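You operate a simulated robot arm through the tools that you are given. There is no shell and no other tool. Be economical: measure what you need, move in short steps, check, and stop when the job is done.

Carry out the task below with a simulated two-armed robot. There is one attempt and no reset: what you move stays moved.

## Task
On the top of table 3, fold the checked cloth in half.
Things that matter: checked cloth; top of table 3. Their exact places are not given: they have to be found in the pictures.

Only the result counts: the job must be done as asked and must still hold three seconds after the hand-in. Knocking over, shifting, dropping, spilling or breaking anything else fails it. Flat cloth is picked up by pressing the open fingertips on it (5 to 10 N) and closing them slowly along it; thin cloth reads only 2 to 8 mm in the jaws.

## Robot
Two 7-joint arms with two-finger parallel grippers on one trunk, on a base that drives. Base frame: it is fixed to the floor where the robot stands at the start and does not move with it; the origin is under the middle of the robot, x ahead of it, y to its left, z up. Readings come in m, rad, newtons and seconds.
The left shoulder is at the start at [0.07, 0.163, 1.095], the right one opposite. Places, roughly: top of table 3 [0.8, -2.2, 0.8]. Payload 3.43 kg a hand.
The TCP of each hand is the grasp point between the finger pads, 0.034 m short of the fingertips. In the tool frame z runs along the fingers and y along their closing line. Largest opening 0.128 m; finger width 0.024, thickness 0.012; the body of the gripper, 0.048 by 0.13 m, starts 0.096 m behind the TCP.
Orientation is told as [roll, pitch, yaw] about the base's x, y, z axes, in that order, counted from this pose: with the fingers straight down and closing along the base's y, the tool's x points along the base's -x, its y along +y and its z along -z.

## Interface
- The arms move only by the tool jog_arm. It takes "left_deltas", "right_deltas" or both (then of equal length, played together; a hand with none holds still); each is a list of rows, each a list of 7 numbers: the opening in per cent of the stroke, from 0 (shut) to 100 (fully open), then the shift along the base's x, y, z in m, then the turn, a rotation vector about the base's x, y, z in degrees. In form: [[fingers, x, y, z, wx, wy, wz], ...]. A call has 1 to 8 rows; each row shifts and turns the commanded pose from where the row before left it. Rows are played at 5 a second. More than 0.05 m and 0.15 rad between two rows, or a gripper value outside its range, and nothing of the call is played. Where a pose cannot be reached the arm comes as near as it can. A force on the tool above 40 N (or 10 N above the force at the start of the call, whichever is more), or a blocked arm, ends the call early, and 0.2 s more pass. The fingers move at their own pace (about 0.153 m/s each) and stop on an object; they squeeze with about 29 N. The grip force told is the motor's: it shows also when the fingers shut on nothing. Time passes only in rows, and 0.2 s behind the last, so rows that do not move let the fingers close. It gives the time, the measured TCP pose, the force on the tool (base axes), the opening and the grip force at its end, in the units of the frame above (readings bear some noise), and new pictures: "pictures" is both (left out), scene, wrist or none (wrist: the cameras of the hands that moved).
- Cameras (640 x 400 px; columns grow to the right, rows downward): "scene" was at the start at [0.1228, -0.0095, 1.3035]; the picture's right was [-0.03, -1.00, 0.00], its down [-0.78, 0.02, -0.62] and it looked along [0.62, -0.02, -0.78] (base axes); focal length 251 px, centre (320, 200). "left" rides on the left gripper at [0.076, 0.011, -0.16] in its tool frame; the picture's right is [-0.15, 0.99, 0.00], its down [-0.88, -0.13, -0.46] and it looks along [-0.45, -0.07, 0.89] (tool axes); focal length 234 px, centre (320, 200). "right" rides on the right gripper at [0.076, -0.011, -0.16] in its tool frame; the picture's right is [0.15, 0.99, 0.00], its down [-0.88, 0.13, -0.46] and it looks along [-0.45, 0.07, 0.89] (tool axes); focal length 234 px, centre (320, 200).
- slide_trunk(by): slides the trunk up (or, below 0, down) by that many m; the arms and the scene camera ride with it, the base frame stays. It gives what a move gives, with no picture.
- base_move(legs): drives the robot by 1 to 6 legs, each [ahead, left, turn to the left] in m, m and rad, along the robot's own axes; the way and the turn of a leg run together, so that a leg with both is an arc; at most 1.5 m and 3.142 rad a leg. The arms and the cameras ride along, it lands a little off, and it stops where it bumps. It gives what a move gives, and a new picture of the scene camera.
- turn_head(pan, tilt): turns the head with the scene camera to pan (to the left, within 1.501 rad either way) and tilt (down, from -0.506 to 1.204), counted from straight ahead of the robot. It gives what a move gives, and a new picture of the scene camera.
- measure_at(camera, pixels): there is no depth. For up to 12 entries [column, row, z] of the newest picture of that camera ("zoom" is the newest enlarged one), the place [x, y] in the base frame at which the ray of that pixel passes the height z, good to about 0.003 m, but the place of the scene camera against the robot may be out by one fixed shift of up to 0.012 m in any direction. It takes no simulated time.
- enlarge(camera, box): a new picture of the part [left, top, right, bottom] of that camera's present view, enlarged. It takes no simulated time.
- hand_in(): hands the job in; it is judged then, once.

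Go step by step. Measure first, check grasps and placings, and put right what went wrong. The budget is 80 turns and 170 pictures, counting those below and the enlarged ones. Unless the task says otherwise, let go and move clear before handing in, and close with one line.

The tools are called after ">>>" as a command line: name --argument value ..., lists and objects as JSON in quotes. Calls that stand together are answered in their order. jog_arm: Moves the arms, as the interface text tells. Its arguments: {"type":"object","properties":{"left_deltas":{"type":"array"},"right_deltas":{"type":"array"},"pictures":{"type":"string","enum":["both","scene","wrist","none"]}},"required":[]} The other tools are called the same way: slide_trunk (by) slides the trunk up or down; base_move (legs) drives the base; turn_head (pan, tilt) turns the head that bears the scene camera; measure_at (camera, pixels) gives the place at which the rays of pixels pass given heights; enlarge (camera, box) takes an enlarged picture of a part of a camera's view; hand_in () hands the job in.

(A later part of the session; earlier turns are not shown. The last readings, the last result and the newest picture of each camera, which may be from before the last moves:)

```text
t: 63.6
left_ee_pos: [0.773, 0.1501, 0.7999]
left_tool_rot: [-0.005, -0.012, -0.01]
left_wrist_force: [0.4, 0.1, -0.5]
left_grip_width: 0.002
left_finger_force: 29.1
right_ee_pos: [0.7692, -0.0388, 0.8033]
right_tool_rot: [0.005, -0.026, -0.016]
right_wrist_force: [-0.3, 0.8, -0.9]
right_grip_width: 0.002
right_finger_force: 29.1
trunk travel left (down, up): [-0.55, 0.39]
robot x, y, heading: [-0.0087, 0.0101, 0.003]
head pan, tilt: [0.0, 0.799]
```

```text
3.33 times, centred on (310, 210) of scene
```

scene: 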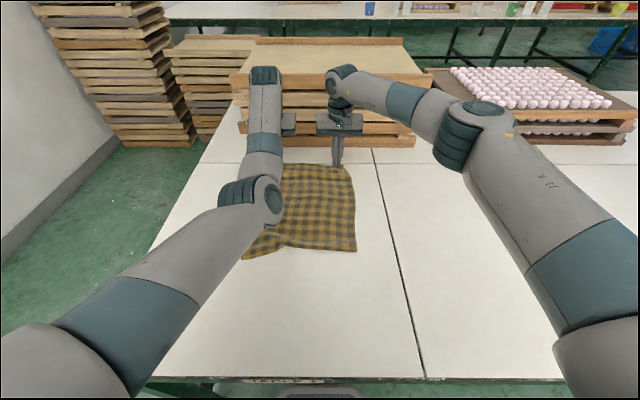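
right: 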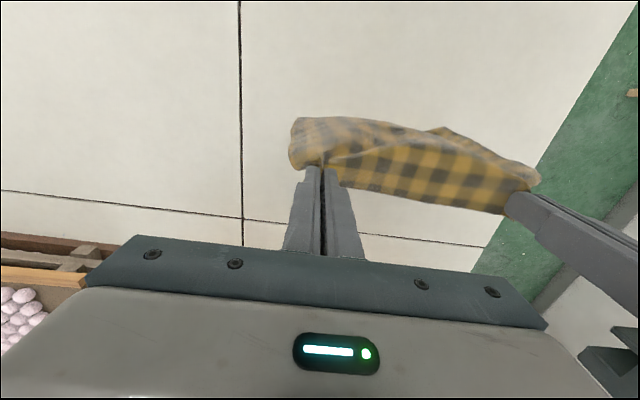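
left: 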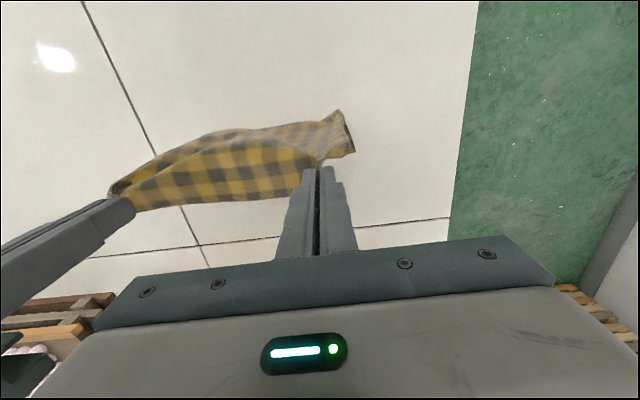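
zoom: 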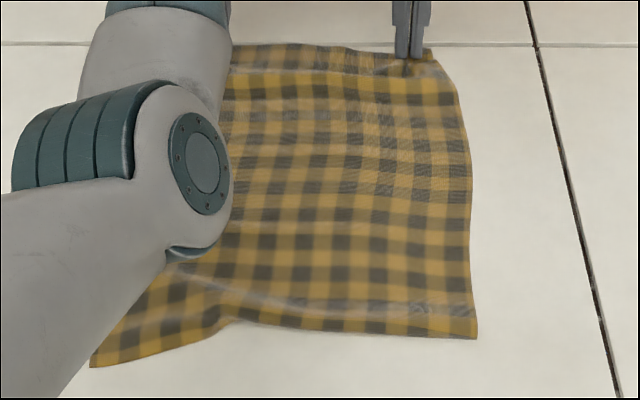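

Almost flat; one ridge remains near the near edge. Pull 2.5 cm more, then open and go up with the trunk.

>>> base_move --legs '[[0.025, 0, 0]]'

>>> jog_arm --left_deltas '[[0, 0, 0, -0.002, 0, 0, 0], [8, 0, 0, 0, 0, 0, 0], [20, 0, 0, 0, 0, 0, 0], [20, 0, 0, 0.01, 0, 0, 0], [20, 0, 0, 0.02, 0, 0, 0]]' --right_deltas '[[0, 0, 0, -0.003, 0, 0, 0], [8, 0, 0, 0, 0, 0, 0], [20, 0, 0, 0, 0, 0, 0], [20, 0, 0, 0.01, 0, 0, 0], [20, 0, 0, 0.02, 0, 0, 0]]' --pictures "none"

>>> slide_trunk --by 0.25

>>> turn_head --pan 0.0 --tilt 0.9

```text
t: 64.4
left_ee_pos: [0.795, 0.1508, 0.7999]
left_tool_rot: [-0.004, -0.01, -0.009]
left_wrist_force: [0.0, 0.4, 0.9]
left_grip_width: 0.0021
left_finger_force: 28.9
right_ee_pos: [0.793, -0.037, 0.8031]
right_tool_rot: [0.007, -0.026, -0.016]
right_wrist_force: [-0.6, -0.3, -0.4]
right_grip_width: 0.0017
right_finger_force: 28.9
trunk travel left (down, up): [-0.55, 0.39]
robot x, y, heading: [0.0088, 0.0077, 0.005]
head pan, tilt: [0.0, 0.799]
```

scene: 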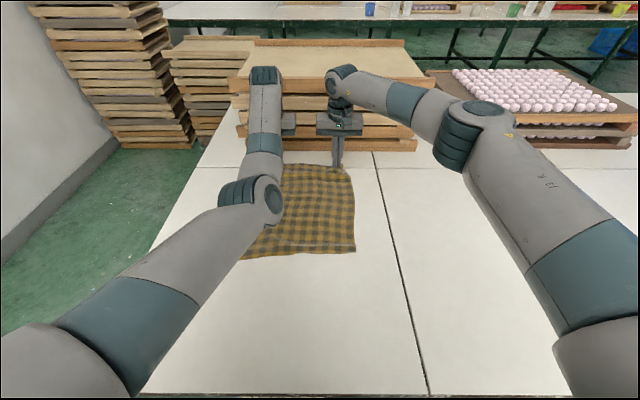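

```text
t: 65.6
left_ee_pos: [0.7951, 0.1495, 0.8301]
left_tool_rot: [-0.005, -0.01, -0.01]
left_wrist_force: [0.2, 0.1, 0.7]
left_grip_width: 0.0256
left_finger_force: 0.1
right_ee_pos: [0.7923, -0.0378, 0.8311]
right_tool_rot: [0.007, -0.028, -0.016]
right_wrist_force: [0.2, 0.3, 0.1]
right_grip_width: 0.0254
right_finger_force: 0.0
trunk travel left (down, up): [-0.55, 0.39]
robot x, y, heading: [0.0103, 0.0132, 0.006]
head pan, tilt: [0.0, 0.799]
```

```text
t: 68.2
left_ee_pos: [0.7967, 0.1488, 1.0786]
left_tool_rot: [-0.005, -0.011, -0.01]
left_wrist_force: [-0.3, 0.4, 0.5]
left_grip_width: 0.0254
left_finger_force: 0.1
right_ee_pos: [0.7929, -0.0376, 1.0804]
right_tool_rot: [0.008, -0.026, -0.016]
right_wrist_force: [0.2, 0.8, 0.2]
right_grip_width: 0.0256
right_finger_force: 0.0
trunk travel left (down, up): [-0.8, 0.14]
robot x, y, heading: [0.0105, 0.0131, 0.008]
head pan, tilt: [0.0, 0.799]
```

```text
t: 68.9
left_ee_pos: [0.7965, 0.1491, 1.0786]
left_tool_rot: [-0.005, -0.012, -0.012]
left_wrist_force: [0.6, -0.8, -0.2]
left_grip_width: 0.0254
left_finger_force: 0.1
right_ee_pos: [0.7926, -0.0384, 1.0806]
right_tool_rot: [0.007, -0.027, -0.014]
right_wrist_force: [-0.1, 0.2, 0.3]
right_grip_width: 0.0253
right_finger_force: 0.0
trunk travel left (down, up): [-0.8, 0.14]
robot x, y, heading: [0.0135, 0.0091, 0.007]
head pan, tilt: [0.0, 0.901]
```

scene: 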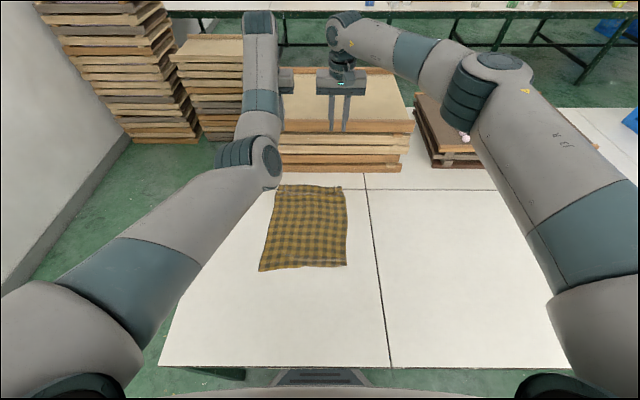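

The cloth lies flat again. Now, with the left hand free, I'll bring it to the start-like pose and see how its elbow settles.

>>> jog_arm --left_deltas '[[20, 0.0, 0.04, 0.02, 0, 0, 0], [20, 0, 0.04, 0.02, 0, 0, 0], [20, 0, 0.045, 0.0, 0, 0, 0], [20, 0, 0.045, 0.0, 0, 0, 0], [20, 0, 0.045, 0, 0, 0, 0], [20, 0, 0.045, 0, 0, 0, 0], [20, 0, 0.045, 0, 0, 0, 0], [20, 0, 0.0, 0, 0, 0, 0]]' --right_deltas '[[20, 0, -0.02, 0, 0, 0, 0], [20, -0.02, -0.02, 0, 0, 0, 0], [20, -0.02, -0.02, 0, 0, 0, 0], [20, -0.02, -0.02, 0, 0, 0, 0], [20, -0.02, -0.02, 0, 0, 0, 0], [20, 0, -0.02, 0, 0, 0, 0], [20, 0, -0.02, 0, 0, 0, 0], [20, 0, 0, 0, 0, 0, 0]]' --pictures "scene"

```text
t: 70.7
left_ee_pos: [0.7985, 0.4552, 1.119]
left_tool_rot: [-0.006, -0.01, -0.009]
left_wrist_force: [0.1, -0.3, 0.0]
left_grip_width: 0.0259
left_finger_force: 0.0
right_ee_pos: [0.7102, -0.1784, 1.0803]
right_tool_rot: [0.008, -0.027, -0.016]
right_wrist_force: [0.1, -0.5, -0.4]
right_grip_width: 0.0256
right_finger_force: 0.1
trunk travel left (down, up): [-0.8, 0.14]
robot x, y, heading: [0.0116, 0.0146, 0.004]
head pan, tilt: [0.0, 0.901]
```

scene: 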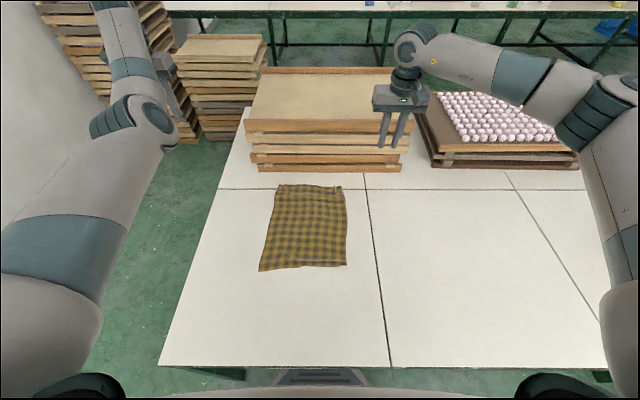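

The left elbow is still low/inboard. I'll back off to have free space, then use a stretched arm and a roll of the hand to swing the elbow outward.

>>> base_move --legs '[[-0.3, 0, 0]]'

>>> jog_arm --left_deltas '[[20, 0.04, 0, 0.02, 0, 0, 0], [20, 0.04, 0, 0.02, 8, 0, 0], [20, 0.02, 0, 0.02, 8, 0, 0], [20, 0.0, 0, 0.02, 8, 0, 0], [20, 0, 0, 0.02, 8, 0, 0], [20, 0, 0, 0.02, 8, 0, 0], [20, 0, 0, 0, 8, 0, 0], [20, 0, 0, 0, 8, 0, 0]]' --pictures "none"

>>> turn_head --pan 0.4 --tilt 0.6

```text
t: 72.7
left_ee_pos: [0.4962, 0.4526, 1.1177]
left_tool_rot: [-0.004, -0.009, -0.013]
left_wrist_force: [-0.1, -0.1, -0.1]
left_grip_width: 0.0254
left_finger_force: 0.1
right_ee_pos: [0.4078, -0.1817, 1.0787]
right_tool_rot: [0.009, -0.027, -0.018]
right_wrist_force: [0.2, -0.6, -0.6]
right_grip_width: 0.0255
right_finger_force: 0.0
trunk travel left (down, up): [-0.8, 0.14]
robot x, y, heading: [-0.2889, 0.0145, 0.004]
head pan, tilt: [0.0, 0.901]
```

scene: 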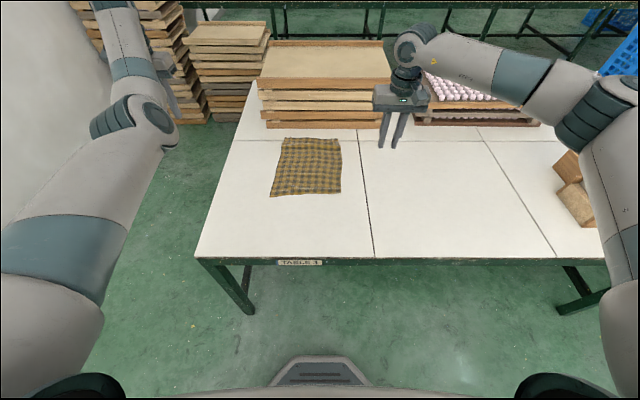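

```text
t: 74.5
left_ee_pos: [0.5455, 0.4257, 1.2273]
left_tool_rot: [0.975, 0.007, -0.016]
left_wrist_force: [0.6, 1.1, -0.1]
left_grip_width: 0.0257
left_finger_force: 0.0
left hand out of reach, approached as far as the arm can: row 1, 2, 3, 5, 7
right_ee_pos: [0.4078, -0.183, 1.0797]
right_tool_rot: [0.008, -0.027, -0.02]
right_wrist_force: [-0.1, 0.0, 0.6]
right_grip_width: 0.0256
right_finger_force: 0.1
trunk travel left (down, up): [-0.8, 0.14]
robot x, y, heading: [-0.292, 0.0082, 0.001]
head pan, tilt: [0.0, 0.901]
```

```text
t: 75.4
left_ee_pos: [0.5443, 0.428, 1.2276]
left_tool_rot: [0.971, 0.005, -0.017]
left_wrist_force: [-0.3, -0.6, -0.2]
left_grip_width: 0.0257
left_finger_force: 0.1
right_ee_pos: [0.4059, -0.1818, 1.082]
right_tool_rot: [0.005, -0.027, -0.019]
right_wrist_force: [0.1, 0.3, 0.2]
right_grip_width: 0.0258
right_finger_force: 0.0
trunk travel left (down, up): [-0.8, 0.14]
robot x, y, heading: [-0.2916, 0.009, -0.0]
head pan, tilt: [0.4, 0.6]
```

scene: 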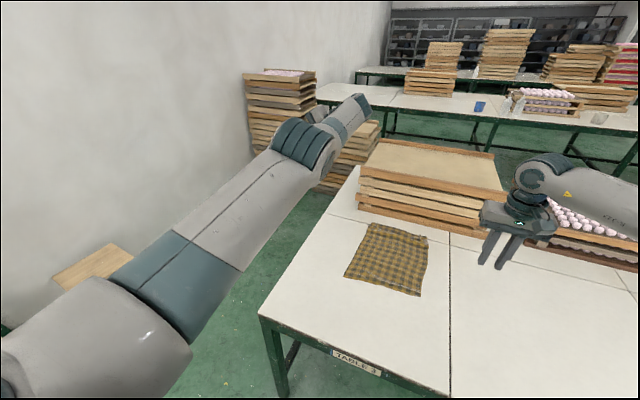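

The arm is straight with the hand rolled. Now retract, keeping the roll, and see where the elbow goes.

>>> jog_arm --left_deltas '[[20, -0.03, 0, -0.02, 0, 0, 0], [20, -0.03, 0, -0.02, 0, 0, 0], [20, -0.03, 0, -0.02, 0, 0, 0], [20, -0.03, 0, -0.02, 0, 0, 0], [20, -0.03, 0, -0.02, 0, 0, 0], [20, -0.03, 0, -0.02, 0, 0, 0], [20, -0.02, 0, -0.02, 0, 0, 0], [20, 0, 0, 0, 0, 0, 0]]' --pictures "scene"

```text
t: 77.2
left_ee_pos: [0.5384, 0.4229, 1.0794]
left_tool_rot: [0.972, 0.006, -0.016]
left_wrist_force: [-0.2, -0.6, 0.3]
left_grip_width: 0.0255
left_finger_force: 0.1
left hand out of reach, approached as far as the arm can: row 1, 2, 3, 4, 5, 6, 7
right_ee_pos: [0.4061, -0.182, 1.081]
right_tool_rot: [0.009, -0.026, -0.02]
right_wrist_force: [-0.1, -1.1, 0.1]
right_grip_width: 0.0256
right_finger_force: 0.2
trunk travel left (down, up): [-0.8, 0.14]
robot x, y, heading: [-0.2936, 0.011, -0.001]
head pan, tilt: [0.4, 0.6]
```

scene: 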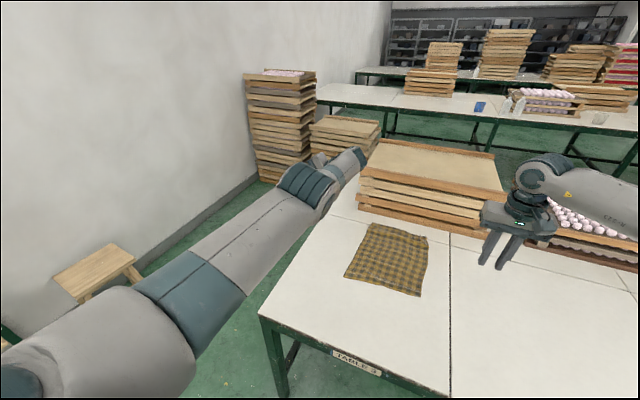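

The arm stays locked straight. I'll break that by turning the hand back while retracting.

>>> jog_arm --left_deltas '[[20, -0.03, 0, 0, -4, 0, 0], [20, -0.03, 0, 0, -4, 0, 0], [20, -0.03, 0, 0, -4, 0, 0], [20, -0.03, 0, 0, -4, 0, 0], [20, 0, 0, 0, 0, 0, 0]]' --pictures "scene"

```text
t: 78.4
left_ee_pos: [0.5423, 0.4241, 1.065]
left_tool_rot: [0.694, 0.003, -0.017]
left_wrist_force: [-0.1, -0.2, -0.4]
left_grip_width: 0.0256
left_finger_force: 0.1
left hand out of reach, approached as far as the arm can: row 1, 2, 3, 4
right_ee_pos: [0.4069, -0.1819, 1.0808]
right_tool_rot: [0.006, -0.026, -0.02]
right_wrist_force: [0.2, -0.1, -0.5]
right_grip_width: 0.0257
right_finger_force: 0.0
trunk travel left (down, up): [-0.8, 0.14]
robot x, y, heading: [-0.29, 0.0091, 0.002]
head pan, tilt: [0.4, 0.6]
```

scene: 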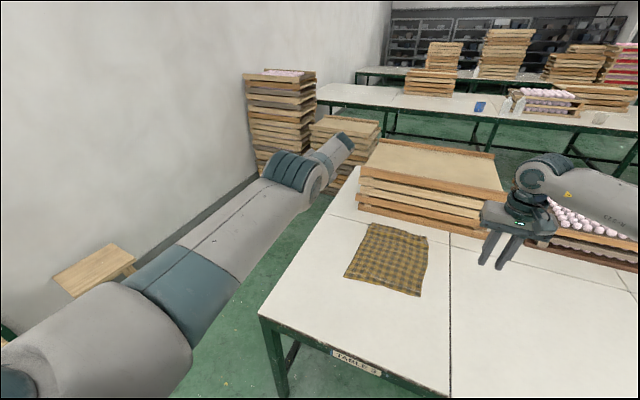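

Still straight. Pull straight towards the shoulder (down and inward) while rolling back further.

>>> jog_arm --left_deltas '[[20, -0.03, -0.02, 0.02, -6, 0, 0], [20, -0.03, -0.02, 0.02, -6, 0, 0], [20, -0.03, -0.02, 0.02, -6, 0, 0], [20, -0.03, -0.02, 0.0, 0, 0, 0], [20, -0.03, -0.02, 0, 0, 0, 0], [20, 0, 0, 0, 0, 0, 0]]' --pictures "scene"

```text
t: 79.8
left_ee_pos: [0.5453, 0.3261, 1.1278]
left_tool_rot: [0.379, -0.003, -0.017]
left_wrist_force: [0.3, -0.2, 0.5]
left_grip_width: 0.0257
left_finger_force: 0.1
left hand out of reach, approached as far as the arm can: row 1, 2, 3, 4, 5
right_ee_pos: [0.4056, -0.1814, 1.0819]
right_tool_rot: [0.006, -0.026, -0.019]
right_wrist_force: [-0.7, 1.2, -0.5]
right_grip_width: 0.0257
right_finger_force: 0.1
trunk travel left (down, up): [-0.8, 0.14]
robot x, y, heading: [-0.2921, 0.0111, 0.005]
head pan, tilt: [0.4, 0.6]
```

scene: 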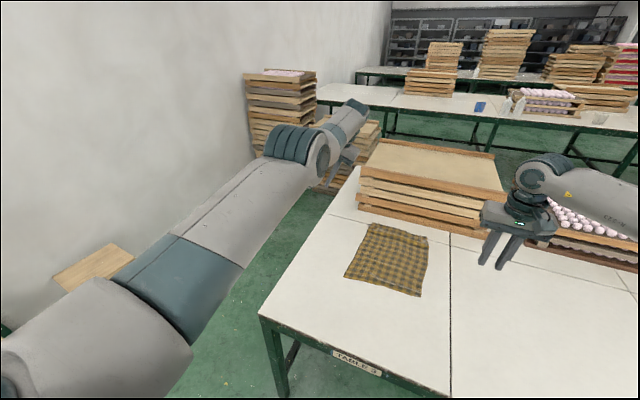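

The hand won't come nearer in this roll. I'll finish rolling back to vertical and then retract.

>>> jog_arm --left_deltas '[[20, 0, 0, -0.02, -7, 0, 0], [20, 0, 0, -0.02, -7, 0, 0], [20, 0, 0, -0.02, -7.5, 0, 0], [20, -0.03, -0.02, -0.02, 0, 0, 0], [20, -0.03, -0.01, -0.02, 0, 0, 0], [20, -0.03, 0, -0.02, 0, 0, 0], [20, -0.03, 0, 0, 0, 0, 0], [20, -0.03, 0, 0, 0, 0, 0]]' --pictures "scene"

```text
t: 81.6
left_ee_pos: [0.3933, 0.2947, 1.005]
left_tool_rot: [0.005, -0.01, -0.013]
left_wrist_force: [0.0, -0.7, 0.1]
left_grip_width: 0.0256
left_finger_force: 0.0
right_ee_pos: [0.4055, -0.1836, 1.0819]
right_tool_rot: [0.008, -0.028, -0.018]
right_wrist_force: [-0.2, 1.0, -0.5]
right_grip_width: 0.0258
right_finger_force: 0.1
trunk travel left (down, up): [-0.8, 0.14]
robot x, y, heading: [-0.29, 0.0066, 0.002]
head pan, tilt: [0.4, 0.6]
```

scene: 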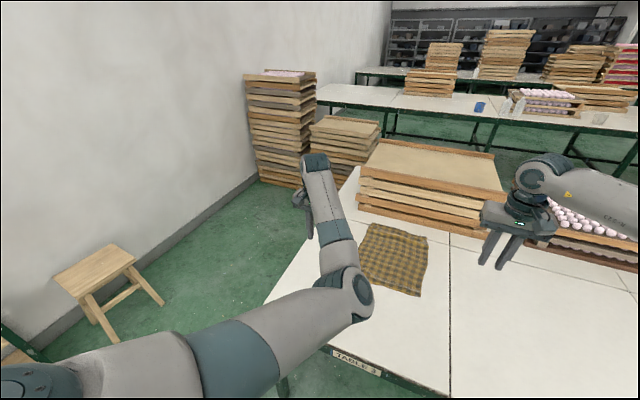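

The elbow is inboard. Turning the fingers to point inward (-y) should force the forearm and elbow outward; I'll roll the left hand that way.

>>> jog_arm --left_deltas '[[20, 0.01, 0.01, 0.02, -8, 0, 0], [20, 0.01, 0.01, 0.02, -8, 0, 0], [20, 0.01, 0, 0.02, -8, 0, 0], [20, 0.01, 0, 0.02, -8, 0, 0], [20, 0, 0, 0, -8, 0, 0], [20, 0, 0, 0, -8, 0, 0], [20, 0, 0, 0, -8, 0, 0], [20, 0, 0, 0, -8, 0, 0]]' --pictures "scene"

```text
t: 83.4
left_ee_pos: [0.4362, 0.3179, 1.0846]
left_tool_rot: [-1.116, -0.016, 0.005]
left_wrist_force: [0.1, 0.7, -0.9]
left_grip_width: 0.0254
left_finger_force: 0.1
right_ee_pos: [0.4079, -0.1813, 1.0816]
right_tool_rot: [0.003, -0.026, -0.021]
right_wrist_force: [-0.1, 0.4, 0.1]
right_grip_width: 0.0258
right_finger_force: 0.0
trunk travel left (down, up): [-0.8, 0.14]
robot x, y, heading: [-0.2892, 0.0113, -0.001]
head pan, tilt: [0.4, 0.6]
```

scene: 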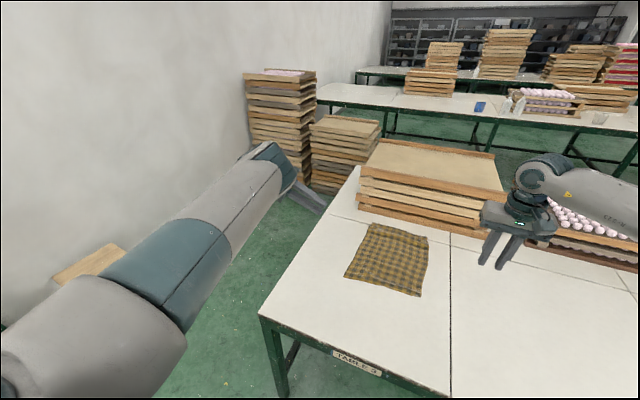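

The upper arm now points outward. Draw the hand inward keeping this roll, then turn it upright again.

>>> jog_arm --left_deltas '[[20, 0, -0.03, 0, -6, 0, 0], [20, 0, -0.03, 0, -6, 0, 0], [20, 0, -0.03, 0, -6, 0, 0], [20, 0, -0.03, 0, 0, 0, 0], [20, 0, -0.03, 0, 0, 0, 0], [20, 0, 0, 0, 0, 0, 0]]' --pictures "scene"

```text
t: 84.8
left_ee_pos: [0.4341, 0.169, 1.0852]
left_tool_rot: [-1.43, -0.012, 0.007]
left_wrist_force: [-0.3, -0.1, 0.3]
left_grip_width: 0.0258
left_finger_force: 0.1
right_ee_pos: [0.4087, -0.1803, 1.0808]
right_tool_rot: [0.006, -0.025, -0.019]
right_wrist_force: [0.6, 0.3, 0.5]
right_grip_width: 0.0258
right_finger_force: 0.1
trunk travel left (down, up): [-0.8, 0.14]
robot x, y, heading: [-0.2908, 0.0095, -0.001]
head pan, tilt: [0.4, 0.6]
```

scene: 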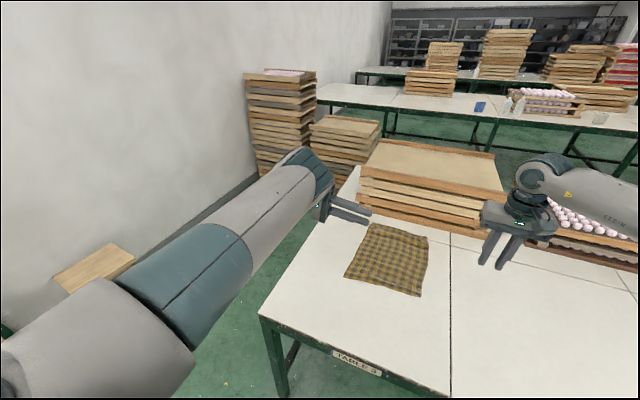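

The hand points inward with the arm on its outer side. Now turn it upright again.

>>> jog_arm --left_deltas '[[20, 0, 0.0, 0, 8, 0, 0], [20, 0, 0, 0, 8, 0, 0], [20, 0, 0, 0, 8, 0, 0], [20, 0, 0.0, 0, 8, 0, 0], [20, 0, 0.0, 0, 8, 0, 0], [20, 0, 0, 0, 8, 0, 0], [20, 0, 0, 0, 8, 0, 0], [20, 0, 0, 0, 8, 0, 0]]' --pictures "none"

>>> jog_arm --left_deltas '[[20, 0, 0.0, 0, 8, 0, 0], [20, 0, 0, 0, 8, 0, 0], [20, 0, 0, 0, 2, 0.7, 0], [20, 0, 0.0, 0, 0, 0, 0]]' --pictures "scene"

```text
t: 86.6
left_ee_pos: [0.4369, 0.1663, 1.0868]
left_tool_rot: [-0.309, -0.015, -0.01]
left_wrist_force: [-0.2, -1.5, -0.2]
left_grip_width: 0.0256
left_finger_force: 0.1
right_ee_pos: [0.407, -0.1822, 1.0814]
right_tool_rot: [0.008, -0.028, -0.02]
right_wrist_force: [-0.3, -0.1, -0.2]
right_grip_width: 0.0256
right_finger_force: 0.1
trunk travel left (down, up): [-0.8, 0.14]
robot x, y, heading: [-0.2933, 0.0143, 0.0]
head pan, tilt: [0.4, 0.6]
```

```text
t: 87.6
left_ee_pos: [0.4522, 0.1788, 1.0883]
left_tool_rot: [0.004, 0.0, -0.014]
left_wrist_force: [0.1, -0.2, 0.5]
left_grip_width: 0.0253
left_finger_force: 0.1
left hand out of reach, approached as far as the arm can: row 2
right_ee_pos: [0.408, -0.1815, 1.0799]
right_tool_rot: [0.007, -0.028, -0.02]
right_wrist_force: [0.4, -0.5, -0.6]
right_grip_width: 0.0258
right_finger_force: 0.0
trunk travel left (down, up): [-0.8, 0.14]
robot x, y, heading: [-0.2915, 0.011, 0.001]
head pan, tilt: [0.4, 0.6]
```

scene: 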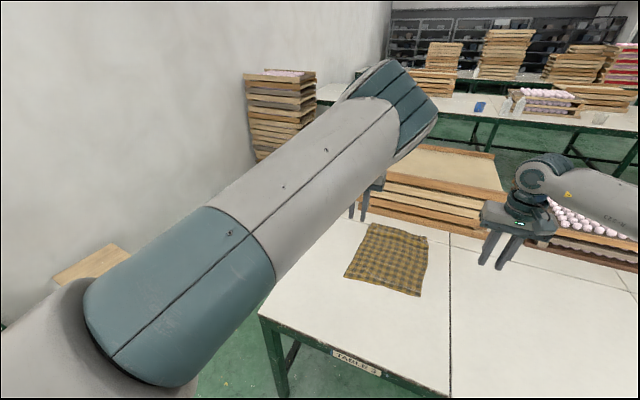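

Now the left elbow is high, well above the table. Next, look at the cloth and measure its corners.

>>> turn_head --pan 0.0 --tilt 0.75

>>> enlarge --camera "scene" --box '[240, 130, 400, 230]'

```text
t: 88.5
left_ee_pos: [0.4513, 0.1794, 1.0856]
left_tool_rot: [0.002, 0.003, -0.012]
left_wrist_force: [0.7, -0.7, -0.3]
left_grip_width: 0.0255
left_finger_force: 0.0
right_ee_pos: [0.4067, -0.1819, 1.0813]
right_tool_rot: [0.008, -0.027, -0.02]
right_wrist_force: [-0.6, -0.1, -1.1]
right_grip_width: 0.0256
right_finger_force: 0.1
trunk travel left (down, up): [-0.8, 0.14]
robot x, y, heading: [-0.2925, 0.0145, 0.007]
head pan, tilt: [0.0, 0.75]
```

scene: 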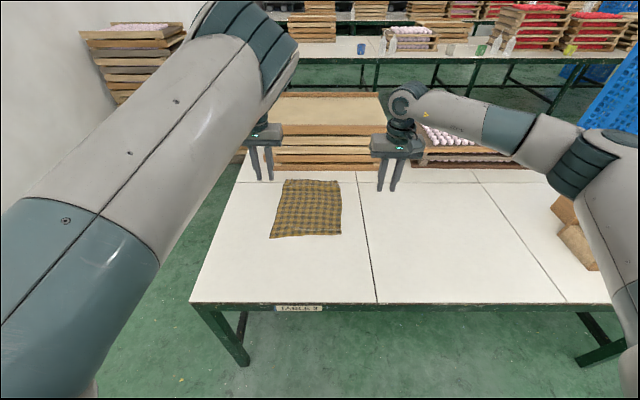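

```text
4.00 times, centred on (320, 180) of scene
```

zoom: 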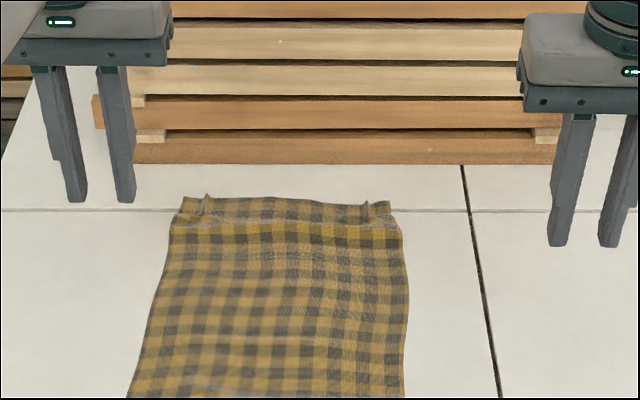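

Pinch ridges still stand at the far corners (zoom (205,205), (367,212)): easy to re-grasp. Measuring.

>>> measure_at --camera "zoom" --pixels '[[185, 198, 0.763], [205, 212, 0.765], [367, 218, 0.765], [390, 203, 0.763], [130, 395, 0.763]]'

>>> measure_at --camera "scene" --pixels '[[270, 238, 0.763], [341, 235, 0.763], [281, 180, 0.763], [338, 180, 0.763], [250, 169, 0.763]]'

```text
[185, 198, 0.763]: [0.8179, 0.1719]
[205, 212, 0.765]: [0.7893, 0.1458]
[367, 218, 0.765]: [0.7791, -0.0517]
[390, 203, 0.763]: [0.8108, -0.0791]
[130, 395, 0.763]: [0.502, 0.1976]
```

```text
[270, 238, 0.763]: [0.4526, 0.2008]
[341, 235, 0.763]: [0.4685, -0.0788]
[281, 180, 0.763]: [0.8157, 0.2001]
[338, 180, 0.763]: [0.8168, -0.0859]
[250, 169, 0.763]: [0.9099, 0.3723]
```

The far corners' ridges match the old grip points (0.79,0.15) and (0.79,-0.04). Before re-grasping I'll test in free air that both arms can pitch well forward in this stance.

>>> jog_arm --left_deltas '[[20, 0, 0, 0, 0, -8, 0], [20, 0, 0, 0, 0, -8, 0], [20, 0, 0, 0, 0, -8, 0], [20, 0, 0, 0, 0, -8, 0], [20, 0, 0, 0, 0, -8, 0], [20, 0, 0, 0, 0, -8, 0], [20, 0, 0, 0, 0, -8, 0], [20, 0, 0, 0, 0, -8, 0]]' --right_deltas '[[20, 0.005, 0.02, 0, 0, -8, 0], [20, 0.005, 0.02, 0, 0, -8, 0], [20, 0.005, 0.02, 0, 0, -8, 0], [20, 0.005, 0.02, 0, 0, -8, 0], [20, 0.005, 0.02, 0, 0, -8, 0], [20, 0.005, 0.02, 0, 0, -8, 0], [20, 0.005, 0.01, 0, 0, -8, 0], [20, 0.005, 0.01, 0, 0, -8, 0]]' --pictures "none"

>>> jog_arm --left_deltas '[[20, 0, 0, 0, 0, -8, 0], [20, 0, 0, 0, 0, -8, 0], [20, 0, 0, 0, 0, 0, 0]]' --right_deltas '[[20, 0, 0, 0, 0, -8, 0], [20, 0, 0, 0, 0, -8, 0], [20, 0, 0, 0, 0, 0, 0]]' --pictures "scene"

```text
t: 90.3
left_ee_pos: [0.5185, 0.2813, 1.0965]
left_tool_rot: [0.025, -1.116, -0.026]
left_wrist_force: [0.7, 1.2, 0.1]
left_grip_width: 0.0258
left_finger_force: 0.0
left hand out of reach, approached as far as the arm can: row 1, 2, 3, 4, 5, 6, 7
right_ee_pos: [0.447, -0.0387, 1.0801]
right_tool_rot: [0.041, -1.145, -0.038]
right_wrist_force: [0.4, 0.2, -0.7]
right_grip_width: 0.0256
right_finger_force: 0.1
trunk travel left (down, up): [-0.8, 0.14]
robot x, y, heading: [-0.2936, 0.01, 0.003]
head pan, tilt: [0.0, 0.75]
```

```text
t: 91.1
left_ee_pos: [0.5178, 0.2765, 1.0968]
left_tool_rot: [0.092, -1.396, -0.093]
left_wrist_force: [0.0, -0.1, 0.0]
left_grip_width: 0.0255
left_finger_force: 0.0
right_ee_pos: [0.4441, -0.0242, 1.0963]
right_tool_rot: [0.122, -1.413, -0.137]
right_wrist_force: [-0.2, -1.3, 0.4]
right_grip_width: 0.0256
right_finger_force: 0.0
right hand out of reach, approached as far as the arm can: row 2
trunk travel left (down, up): [-0.8, 0.14]
robot x, y, heading: [-0.2923, 0.0121, 0.005]
head pan, tilt: [0.0, 0.75]
```

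scene: 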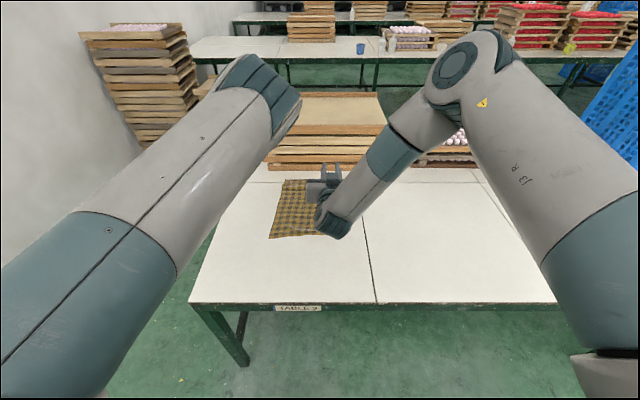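

Both reach about -80° with elbows high. Now pitch back upright at a reach fit for the pick-up, then centre the base on the cloth (shift left 4.6 cm, ahead 0.29).

>>> jog_arm --left_deltas '[[20, 0, -0.02, 0, 0, 8, 0], [20, 0, -0.02, 0, 0, 8, 0], [20, 0, -0.02, 0, 0, 8, 0], [20, 0, -0.02, 0, 0, 8, 0], [20, 0, -0.02, 0, 0, 8, 0], [20, 0, -0.02, 0, 0, 8, 0], [20, 0, -0.02, 0, 0, 8, 0], [20, 0, -0.02, 0, 0, 8, 0]]' --right_deltas '[[20, 0.007, -0.01, 0, 0, 8, 0], [20, 0.007, -0.01, 0, 0, 8, 0], [20, 0.007, -0.01, 0, 0, 8, 0], [20, 0.007, -0.01, 0, 0, 8, 0], [20, 0.007, -0.01, 0, 0, 8, 0], [20, 0.007, -0.01, 0, 0, 8, 0], [20, 0.007, 0, 0, 0, 8, 0], [20, 0.007, 0, 0, 0, 8, 0]]' --pictures "none"

>>> jog_arm --left_deltas '[[20, 0, 0, 0, 0, 8, 0], [20, 0, 0, 0, 0, 8, 0], [20, 0, 0, 0, 0, 0, 0]]' --right_deltas '[[20, 0, 0, 0, 0, 8, 0], [20, 0, 0, 0, 0, 8, 0], [20, 0, 0, 0, 0, 0, 0]]' --pictures "none"

>>> base_move --legs '[[0, 0.046, 0], [0.15, 0, 0]]'

```text
t: 92.9
left_ee_pos: [0.5452, 0.177, 1.0919]
left_tool_rot: [0.008, -0.274, -0.014]
left_wrist_force: [0.3, -0.8, 0.3]
left_grip_width: 0.0255
left_finger_force: 0.0
left hand out of reach, approached as far as the arm can: row 1, 2, 3, 4, 5
right_ee_pos: [0.5022, -0.0792, 1.0941]
right_tool_rot: [0.014, -0.303, -0.02]
right_wrist_force: [0.2, -0.9, 0.0]
right_grip_width: 0.0255
right_finger_force: 0.0
trunk travel left (down, up): [-0.8, 0.14]
robot x, y, heading: [-0.294, 0.0081, 0.002]
head pan, tilt: [0.0, 0.75]
```

```text
t: 93.7
left_ee_pos: [0.542, 0.1741, 1.0951]
left_tool_rot: [0.001, -0.016, -0.015]
left_wrist_force: [-1.0, -0.6, 1.0]
left_grip_width: 0.0256
left_finger_force: 0.2
right_ee_pos: [0.4965, -0.0806, 1.0968]
right_tool_rot: [0.01, -0.027, -0.018]
right_wrist_force: [0.3, -1.4, 0.4]
right_grip_width: 0.0256
right_finger_force: 0.1
trunk travel left (down, up): [-0.8, 0.14]
robot x, y, heading: [-0.2921, 0.0098, 0.004]
head pan, tilt: [0.0, 0.75]
```

```text
t: 95.6
left_ee_pos: [0.6911, 0.2224, 1.0948]
left_tool_rot: [-0.002, -0.017, -0.015]
left_wrist_force: [-0.9, 0.3, -0.2]
left_grip_width: 0.0257
left_finger_force: 0.1
right_ee_pos: [0.6468, -0.0317, 1.0973]
right_tool_rot: [0.006, -0.03, -0.02]
right_wrist_force: [0.2, 0.1, -0.3]
right_grip_width: 0.0258
right_finger_force: 0.1
trunk travel left (down, up): [-0.8, 0.14]
robot x, y, heading: [-0.1362, 0.0564, 0.003]
head pan, tilt: [0.0, 0.75]
```

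scene: 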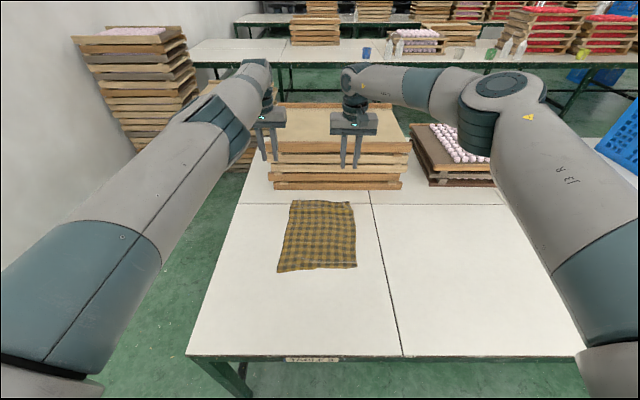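

Both arms look right now. Drive ahead, align with the ridges, and lower with the trunk to just above.

>>> base_move --legs '[[0.12, 0, 0]]'

>>> slide_trunk --by -0.22

>>> jog_arm --left_deltas '[[25, -0.005, -0.02, 0, 0, 0, 0], [25, -0.005, -0.025, 0, 0, 0, 0], [25, -0.005, -0.025, 0, 0, 0, 0], [25, 0, 0, 0, 0, 0, 0]]' --right_deltas '[[25, 0.01, -0.003, 0, 0, 0.5, 0], [25, 0.01, -0.003, 0, 0, 0.5, 1], [25, 0.006, 0, 0, 0, 0.5, 0], [25, 0, 0, 0, 0, 0, 0]]'

```text
t: 96.8
left_ee_pos: [0.8142, 0.2267, 1.0955]
left_tool_rot: [0.001, -0.017, -0.01]
left_wrist_force: [0.2, 0.7, -0.4]
left_grip_width: 0.0256
left_finger_force: 0.0
right_ee_pos: [0.7686, -0.0298, 1.0973]
right_tool_rot: [0.006, -0.029, -0.016]
right_wrist_force: [-0.7, 0.4, 0.2]
right_grip_width: 0.0252
right_finger_force: 0.0
trunk travel left (down, up): [-0.8, 0.14]
robot x, y, heading: [-0.025, 0.0586, 0.005]
head pan, tilt: [0.0, 0.75]
```

scene: 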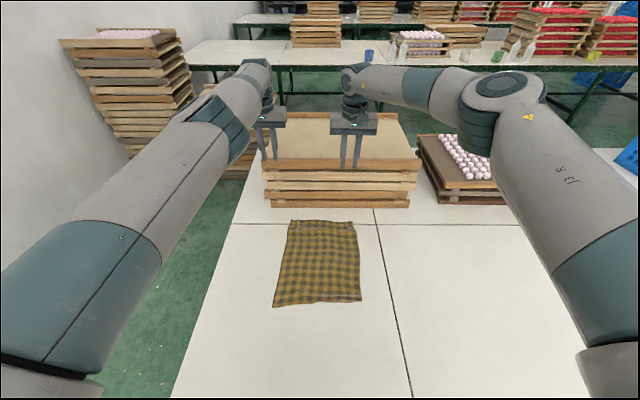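

```text
t: 99.1
left_ee_pos: [0.8137, 0.2267, 0.8732]
left_tool_rot: [-0.001, -0.014, -0.01]
left_wrist_force: [-0.1, 0.3, -0.2]
left_grip_width: 0.0256
left_finger_force: 0.1
right_ee_pos: [0.7696, -0.0286, 0.8756]
right_tool_rot: [0.007, -0.029, -0.017]
right_wrist_force: [-0.6, 0.3, -0.4]
right_grip_width: 0.0256
right_finger_force: 0.1
trunk travel left (down, up): [-0.58, 0.36]
robot x, y, heading: [-0.0187, 0.0611, 0.006]
head pan, tilt: [0.0, 0.75]
```

```text
t: 100.1
left_ee_pos: [0.7992, 0.1575, 0.8744]
left_tool_rot: [-0.002, -0.017, -0.009]
left_wrist_force: [0.0, 0.0, 0.3]
left_grip_width: 0.0317
left_finger_force: 0.1
right_ee_pos: [0.7967, -0.0359, 0.8765]
right_tool_rot: [0.007, -0.002, 0.003]
right_wrist_force: [-0.3, 0.1, 0.4]
right_grip_width: 0.0319
right_finger_force: 0.1
trunk travel left (down, up): [-0.58, 0.36]
robot x, y, heading: [-0.0236, 0.0593, 0.001]
head pan, tilt: [0.0, 0.75]
```

scene: 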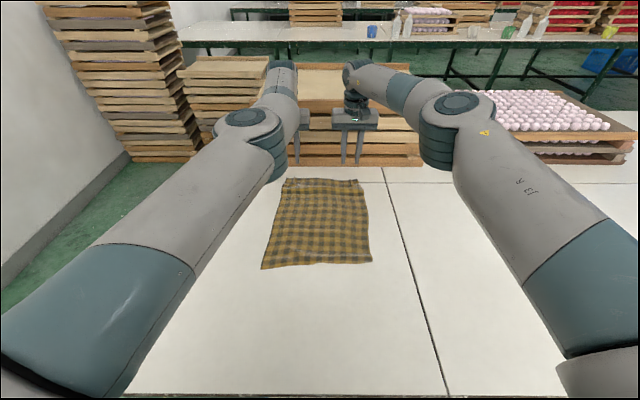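
right: 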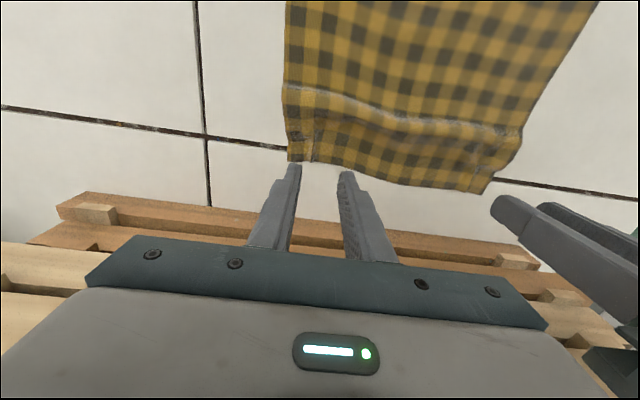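
left: 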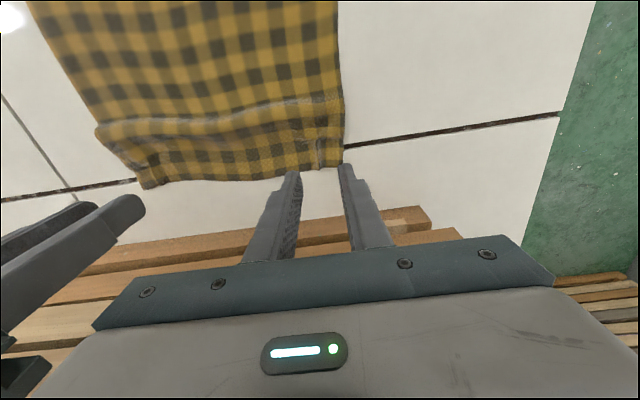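

The pleats show at right (312,150) and left (320,153). Measuring the pleats and corners.

>>> measure_at --camera "right" --pixels '[[310, 150, 0.768], [290, 160, 0.764], [483, 192, 0.764]]'

>>> measure_at --camera "left" --pixels '[[320, 153, 0.768], [343, 163, 0.764], [145, 187, 0.764]]'

```text
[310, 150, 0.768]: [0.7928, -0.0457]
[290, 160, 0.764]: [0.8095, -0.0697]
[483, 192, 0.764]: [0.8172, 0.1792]
```

```text
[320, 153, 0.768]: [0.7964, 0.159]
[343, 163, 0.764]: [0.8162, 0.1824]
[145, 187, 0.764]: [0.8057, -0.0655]
```

Align and go down to just above the cloth.

>>> jog_arm --left_deltas '[[25, 0.003, 0.001, -0.02, 0, 0, 0], [25, 0, 0, -0.02, 0, 0, 0], [25, 0, 0, -0.02, 0, 0, 0], [25, 0, 0, -0.014, 0, 0, 0], [25, 0, 0, -0.002, 0, 0, 0], [25, 0, 0, 0, 0, 0, 0]]' --right_deltas '[[25, -0.002, -0.01, -0.02, 0, 0, 0], [25, 0, 0, -0.02, 0, 0, 0], [25, 0, 0, -0.02, 0, 0, 0], [25, 0, 0, -0.016, 0, 0, 0], [25, 0, 0, -0.002, 0, 0, 0], [25, 0, 0, 0, 0, 0, 0]]' --pictures "wrist"

```text
t: 101.5
left_ee_pos: [0.8021, 0.1581, 0.7992]
left_tool_rot: [-0.002, -0.016, -0.009]
left_wrist_force: [0.2, 0.8, 0.2]
left_grip_width: 0.032
left_finger_force: 0.0
right_ee_pos: [0.7933, -0.0458, 0.7977]
right_tool_rot: [0.005, 0.0, 0.002]
right_wrist_force: [-0.1, -0.1, 0.0]
right_grip_width: 0.0322
right_finger_force: 0.0
trunk travel left (down, up): [-0.58, 0.36]
robot x, y, heading: [-0.0204, 0.0583, 0.007]
head pan, tilt: [0.0, 0.75]
```

right: 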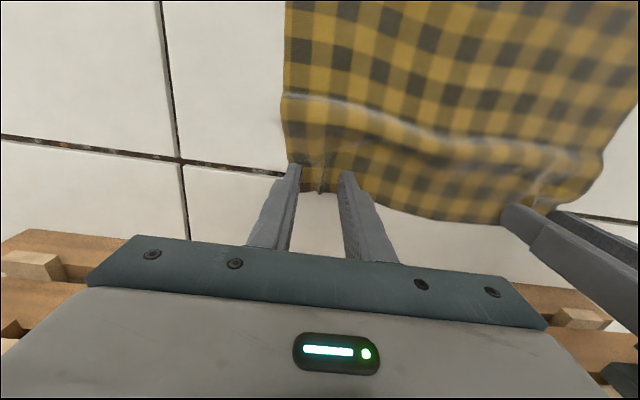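
left: 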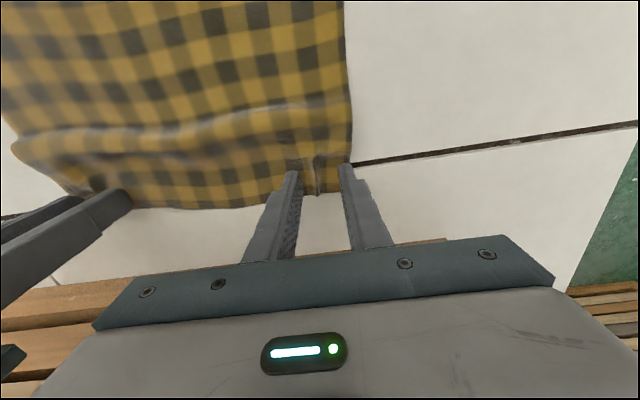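

The pleats lie between the fingers. Lower about 3 mm to press lightly and check.

>>> jog_arm --left_deltas '[[25, 0, 0, -0.002, 0, 0, 0], [25, 0, 0, -0.0015, 0, 0, 0], [25, 0, 0, 0, 0, 0, 0]]' --right_deltas '[[25, 0, 0, -0.0015, 0, 0, 0], [25, 0, 0, -0.001, 0, 0, 0], [25, 0, 0, 0, 0, 0, 0]]' --pictures "none"

```text
t: 102.3
left_ee_pos: [0.8006, 0.1581, 0.7958]
left_tool_rot: [0.002, -0.018, -0.011]
left_wrist_force: [0.1, 0.7, 3.6]
left_grip_width: 0.0319
left_finger_force: 0.2
right_ee_pos: [0.794, -0.0464, 0.7965]
right_tool_rot: [0.007, 0.0, 0.001]
right_wrist_force: [0.5, 0.2, 2.3]
right_grip_width: 0.0319
right_finger_force: 0.1
trunk travel left (down, up): [-0.58, 0.36]
robot x, y, heading: [-0.0181, 0.0574, 0.005]
head pan, tilt: [0.0, 0.75]
```

>>> jog_arm --left_deltas '[[22, 0, 0, -0.0006, 0, 0, 0], [18, 0, 0, 0, 0, 0, 0], [14, 0, 0, 0, 0, 0, 0], [10, 0, 0, 0, 0, 0, 0], [6, 0, 0, 0, 0, 0, 0], [3, 0, 0, 0, 0, 0, 0], [0, 0, 0, 0, 0, 0, 0], [0, 0, 0, 0, 0, 0, 0]]' --right_deltas '[[22, 0, 0, -0.0009, 0, 0, 0], [18, 0, 0, 0, 0, 0, 0], [14, 0, 0, 0, 0, 0, 0], [10, 0, 0, 0, 0, 0, 0], [6, 0, 0, 0, 0, 0, 0], [3, 0, 0, 0, 0, 0, 0], [0, 0, 0, 0, 0, 0, 0], [0, 0, 0, 0, 0, 0, 0]]' --pictures "wrist"

```text
t: 104.1
left_ee_pos: [0.7998, 0.1564, 0.795]
left_tool_rot: [-0.002, -0.016, -0.013]
left_wrist_force: [0.4, -9.3, 8.3]
left_grip_width: 0.0024
left_finger_force: 28.9
right_ee_pos: [0.792, -0.0443, 0.7947]
right_tool_rot: [0.009, -0.003, 0.003]
right_wrist_force: [-0.6, 9.9, 1.7]
right_grip_width: 0.0025
right_finger_force: 29.2
trunk travel left (down, up): [-0.58, 0.36]
robot x, y, heading: [-0.0226, 0.056, 0.005]
head pan, tilt: [0.0, 0.75]
```

right: 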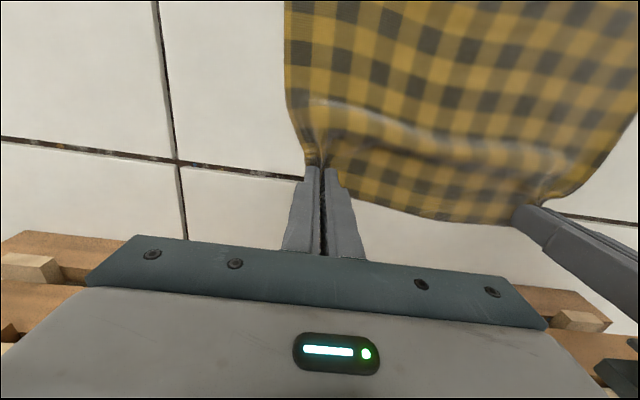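
left: 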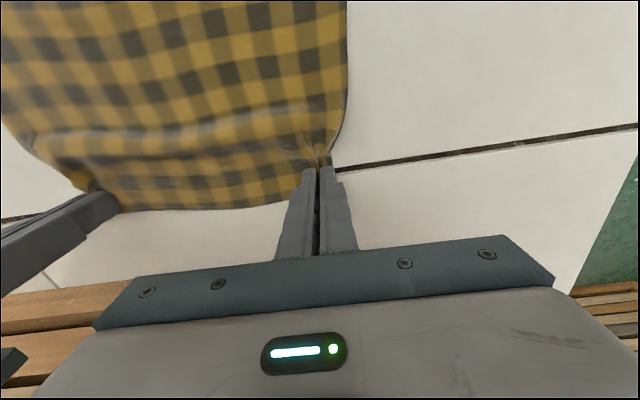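

Both jaws hold cloth (2.4/2.5 mm). Ease the cross-tension, then lift by trunk and base to mid-arc with the arms otherwise still.

>>> jog_arm --left_deltas '[[0, 0, -0.003, 0.004, 0, 0, 0], [0, -0.003, -0.001, 0.016, 0, 0, 0], [0, -0.003, 0, 0.02, 0, 0, 0]]' --right_deltas '[[0, 0, 0.003, 0.004, 0, 0, 0], [0, 0, 0.001, 0.016, 0, 0, 0], [0, 0, 0, 0.02, 0, 0, 0]]' --pictures "none"

>>> slide_trunk --by 0.04

>>> base_move --legs '[[-0.05, 0, 0]]'

>>> slide_trunk --by 0.05

>>> base_move --legs '[[-0.06, 0, 0]]'

>>> slide_trunk --by 0.04

```text
t: 104.9
left_ee_pos: [0.7944, 0.1545, 0.8338]
left_tool_rot: [-0.001, -0.019, -0.01]
left_wrist_force: [-0.4, -1.1, 0.3]
left_grip_width: 0.0024
left_finger_force: 29.0
right_ee_pos: [0.7943, -0.0428, 0.8343]
right_tool_rot: [0.006, -0.002, 0.002]
right_wrist_force: [-0.3, 1.4, -0.5]
right_grip_width: 0.0027
right_finger_force: 29.0
trunk travel left (down, up): [-0.58, 0.36]
robot x, y, heading: [-0.0242, 0.0571, 0.003]
head pan, tilt: [0.0, 0.75]
```

```text
t: 105.8
left_ee_pos: [0.7963, 0.1541, 0.8727]
left_tool_rot: [0.0, -0.017, -0.01]
left_wrist_force: [0.4, 0.1, 0.2]
left_grip_width: 0.0023
left_finger_force: 28.7
right_ee_pos: [0.7951, -0.0415, 0.8737]
right_tool_rot: [0.007, 0.0, 0.002]
right_wrist_force: [-0.4, 0.1, 0.8]
right_grip_width: 0.0027
right_finger_force: 29.1
trunk travel left (down, up): [-0.62, 0.32]
robot x, y, heading: [-0.0213, 0.0562, 0.002]
head pan, tilt: [0.0, 0.75]
```

```text
t: 106.7
left_ee_pos: [0.7455, 0.1526, 0.8729]
left_tool_rot: [-0.002, -0.014, -0.011]
left_wrist_force: [0.0, 0.8, 0.2]
left_grip_width: 0.0023
left_finger_force: 29.1
right_ee_pos: [0.746, -0.0427, 0.8744]
right_tool_rot: [0.01, -0.002, 0.003]
right_wrist_force: [-1.1, 0.6, 0.0]
right_grip_width: 0.0028
right_finger_force: 29.2
trunk travel left (down, up): [-0.62, 0.32]
robot x, y, heading: [-0.0696, 0.0599, 0.005]
head pan, tilt: [0.0, 0.75]
```

scene: 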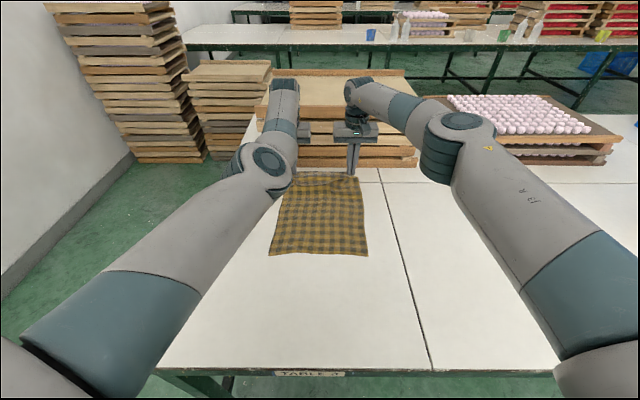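

```text
t: 107.6
left_ee_pos: [0.7468, 0.1552, 0.9223]
left_tool_rot: [-0.002, -0.014, -0.01]
left_wrist_force: [-0.3, 0.0, -0.2]
left_grip_width: 0.0024
left_finger_force: 28.9
right_ee_pos: [0.7464, -0.0412, 0.9232]
right_tool_rot: [0.008, -0.001, 0.005]
right_wrist_force: [0.5, -0.2, 0.7]
right_grip_width: 0.0024
right_finger_force: 28.9
trunk travel left (down, up): [-0.67, 0.27]
robot x, y, heading: [-0.0694, 0.0619, 0.002]
head pan, tilt: [0.0, 0.75]
```

```text
t: 108.6
left_ee_pos: [0.6871, 0.154, 0.9229]
left_tool_rot: [-0.003, -0.016, -0.01]
left_wrist_force: [-1.3, 0.3, 0.3]
left_grip_width: 0.0022
left_finger_force: 29.1
right_ee_pos: [0.6864, -0.0433, 0.9232]
right_tool_rot: [0.008, 0.001, 0.001]
right_wrist_force: [-0.3, 0.6, 0.2]
right_grip_width: 0.0026
right_finger_force: 28.9
trunk travel left (down, up): [-0.67, 0.27]
robot x, y, heading: [-0.1327, 0.0549, 0.005]
head pan, tilt: [0.0, 0.75]
```

scene: 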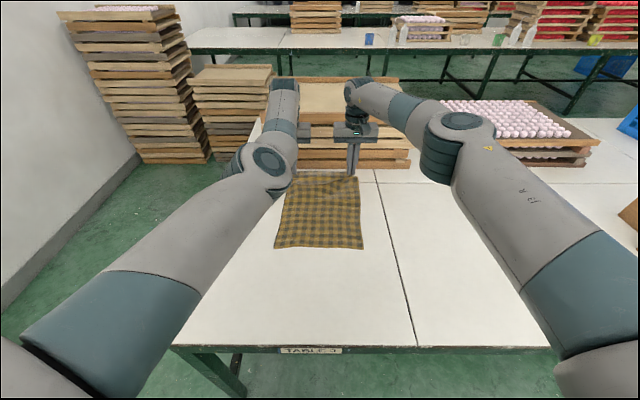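

```text
t: 109.4
left_ee_pos: [0.6873, 0.1532, 0.9624]
left_tool_rot: [-0.001, -0.017, -0.011]
left_wrist_force: [0.6, 0.2, 0.2]
left_grip_width: 0.0021
left_finger_force: 28.8
right_ee_pos: [0.6869, -0.0429, 0.963]
right_tool_rot: [0.007, 0.001, 0.004]
right_wrist_force: [0.8, 0.6, -0.6]
right_grip_width: 0.0026
right_finger_force: 29.5
trunk travel left (down, up): [-0.71, 0.23]
robot x, y, heading: [-0.1306, 0.0558, 0.004]
head pan, tilt: [0.0, 0.75]
```

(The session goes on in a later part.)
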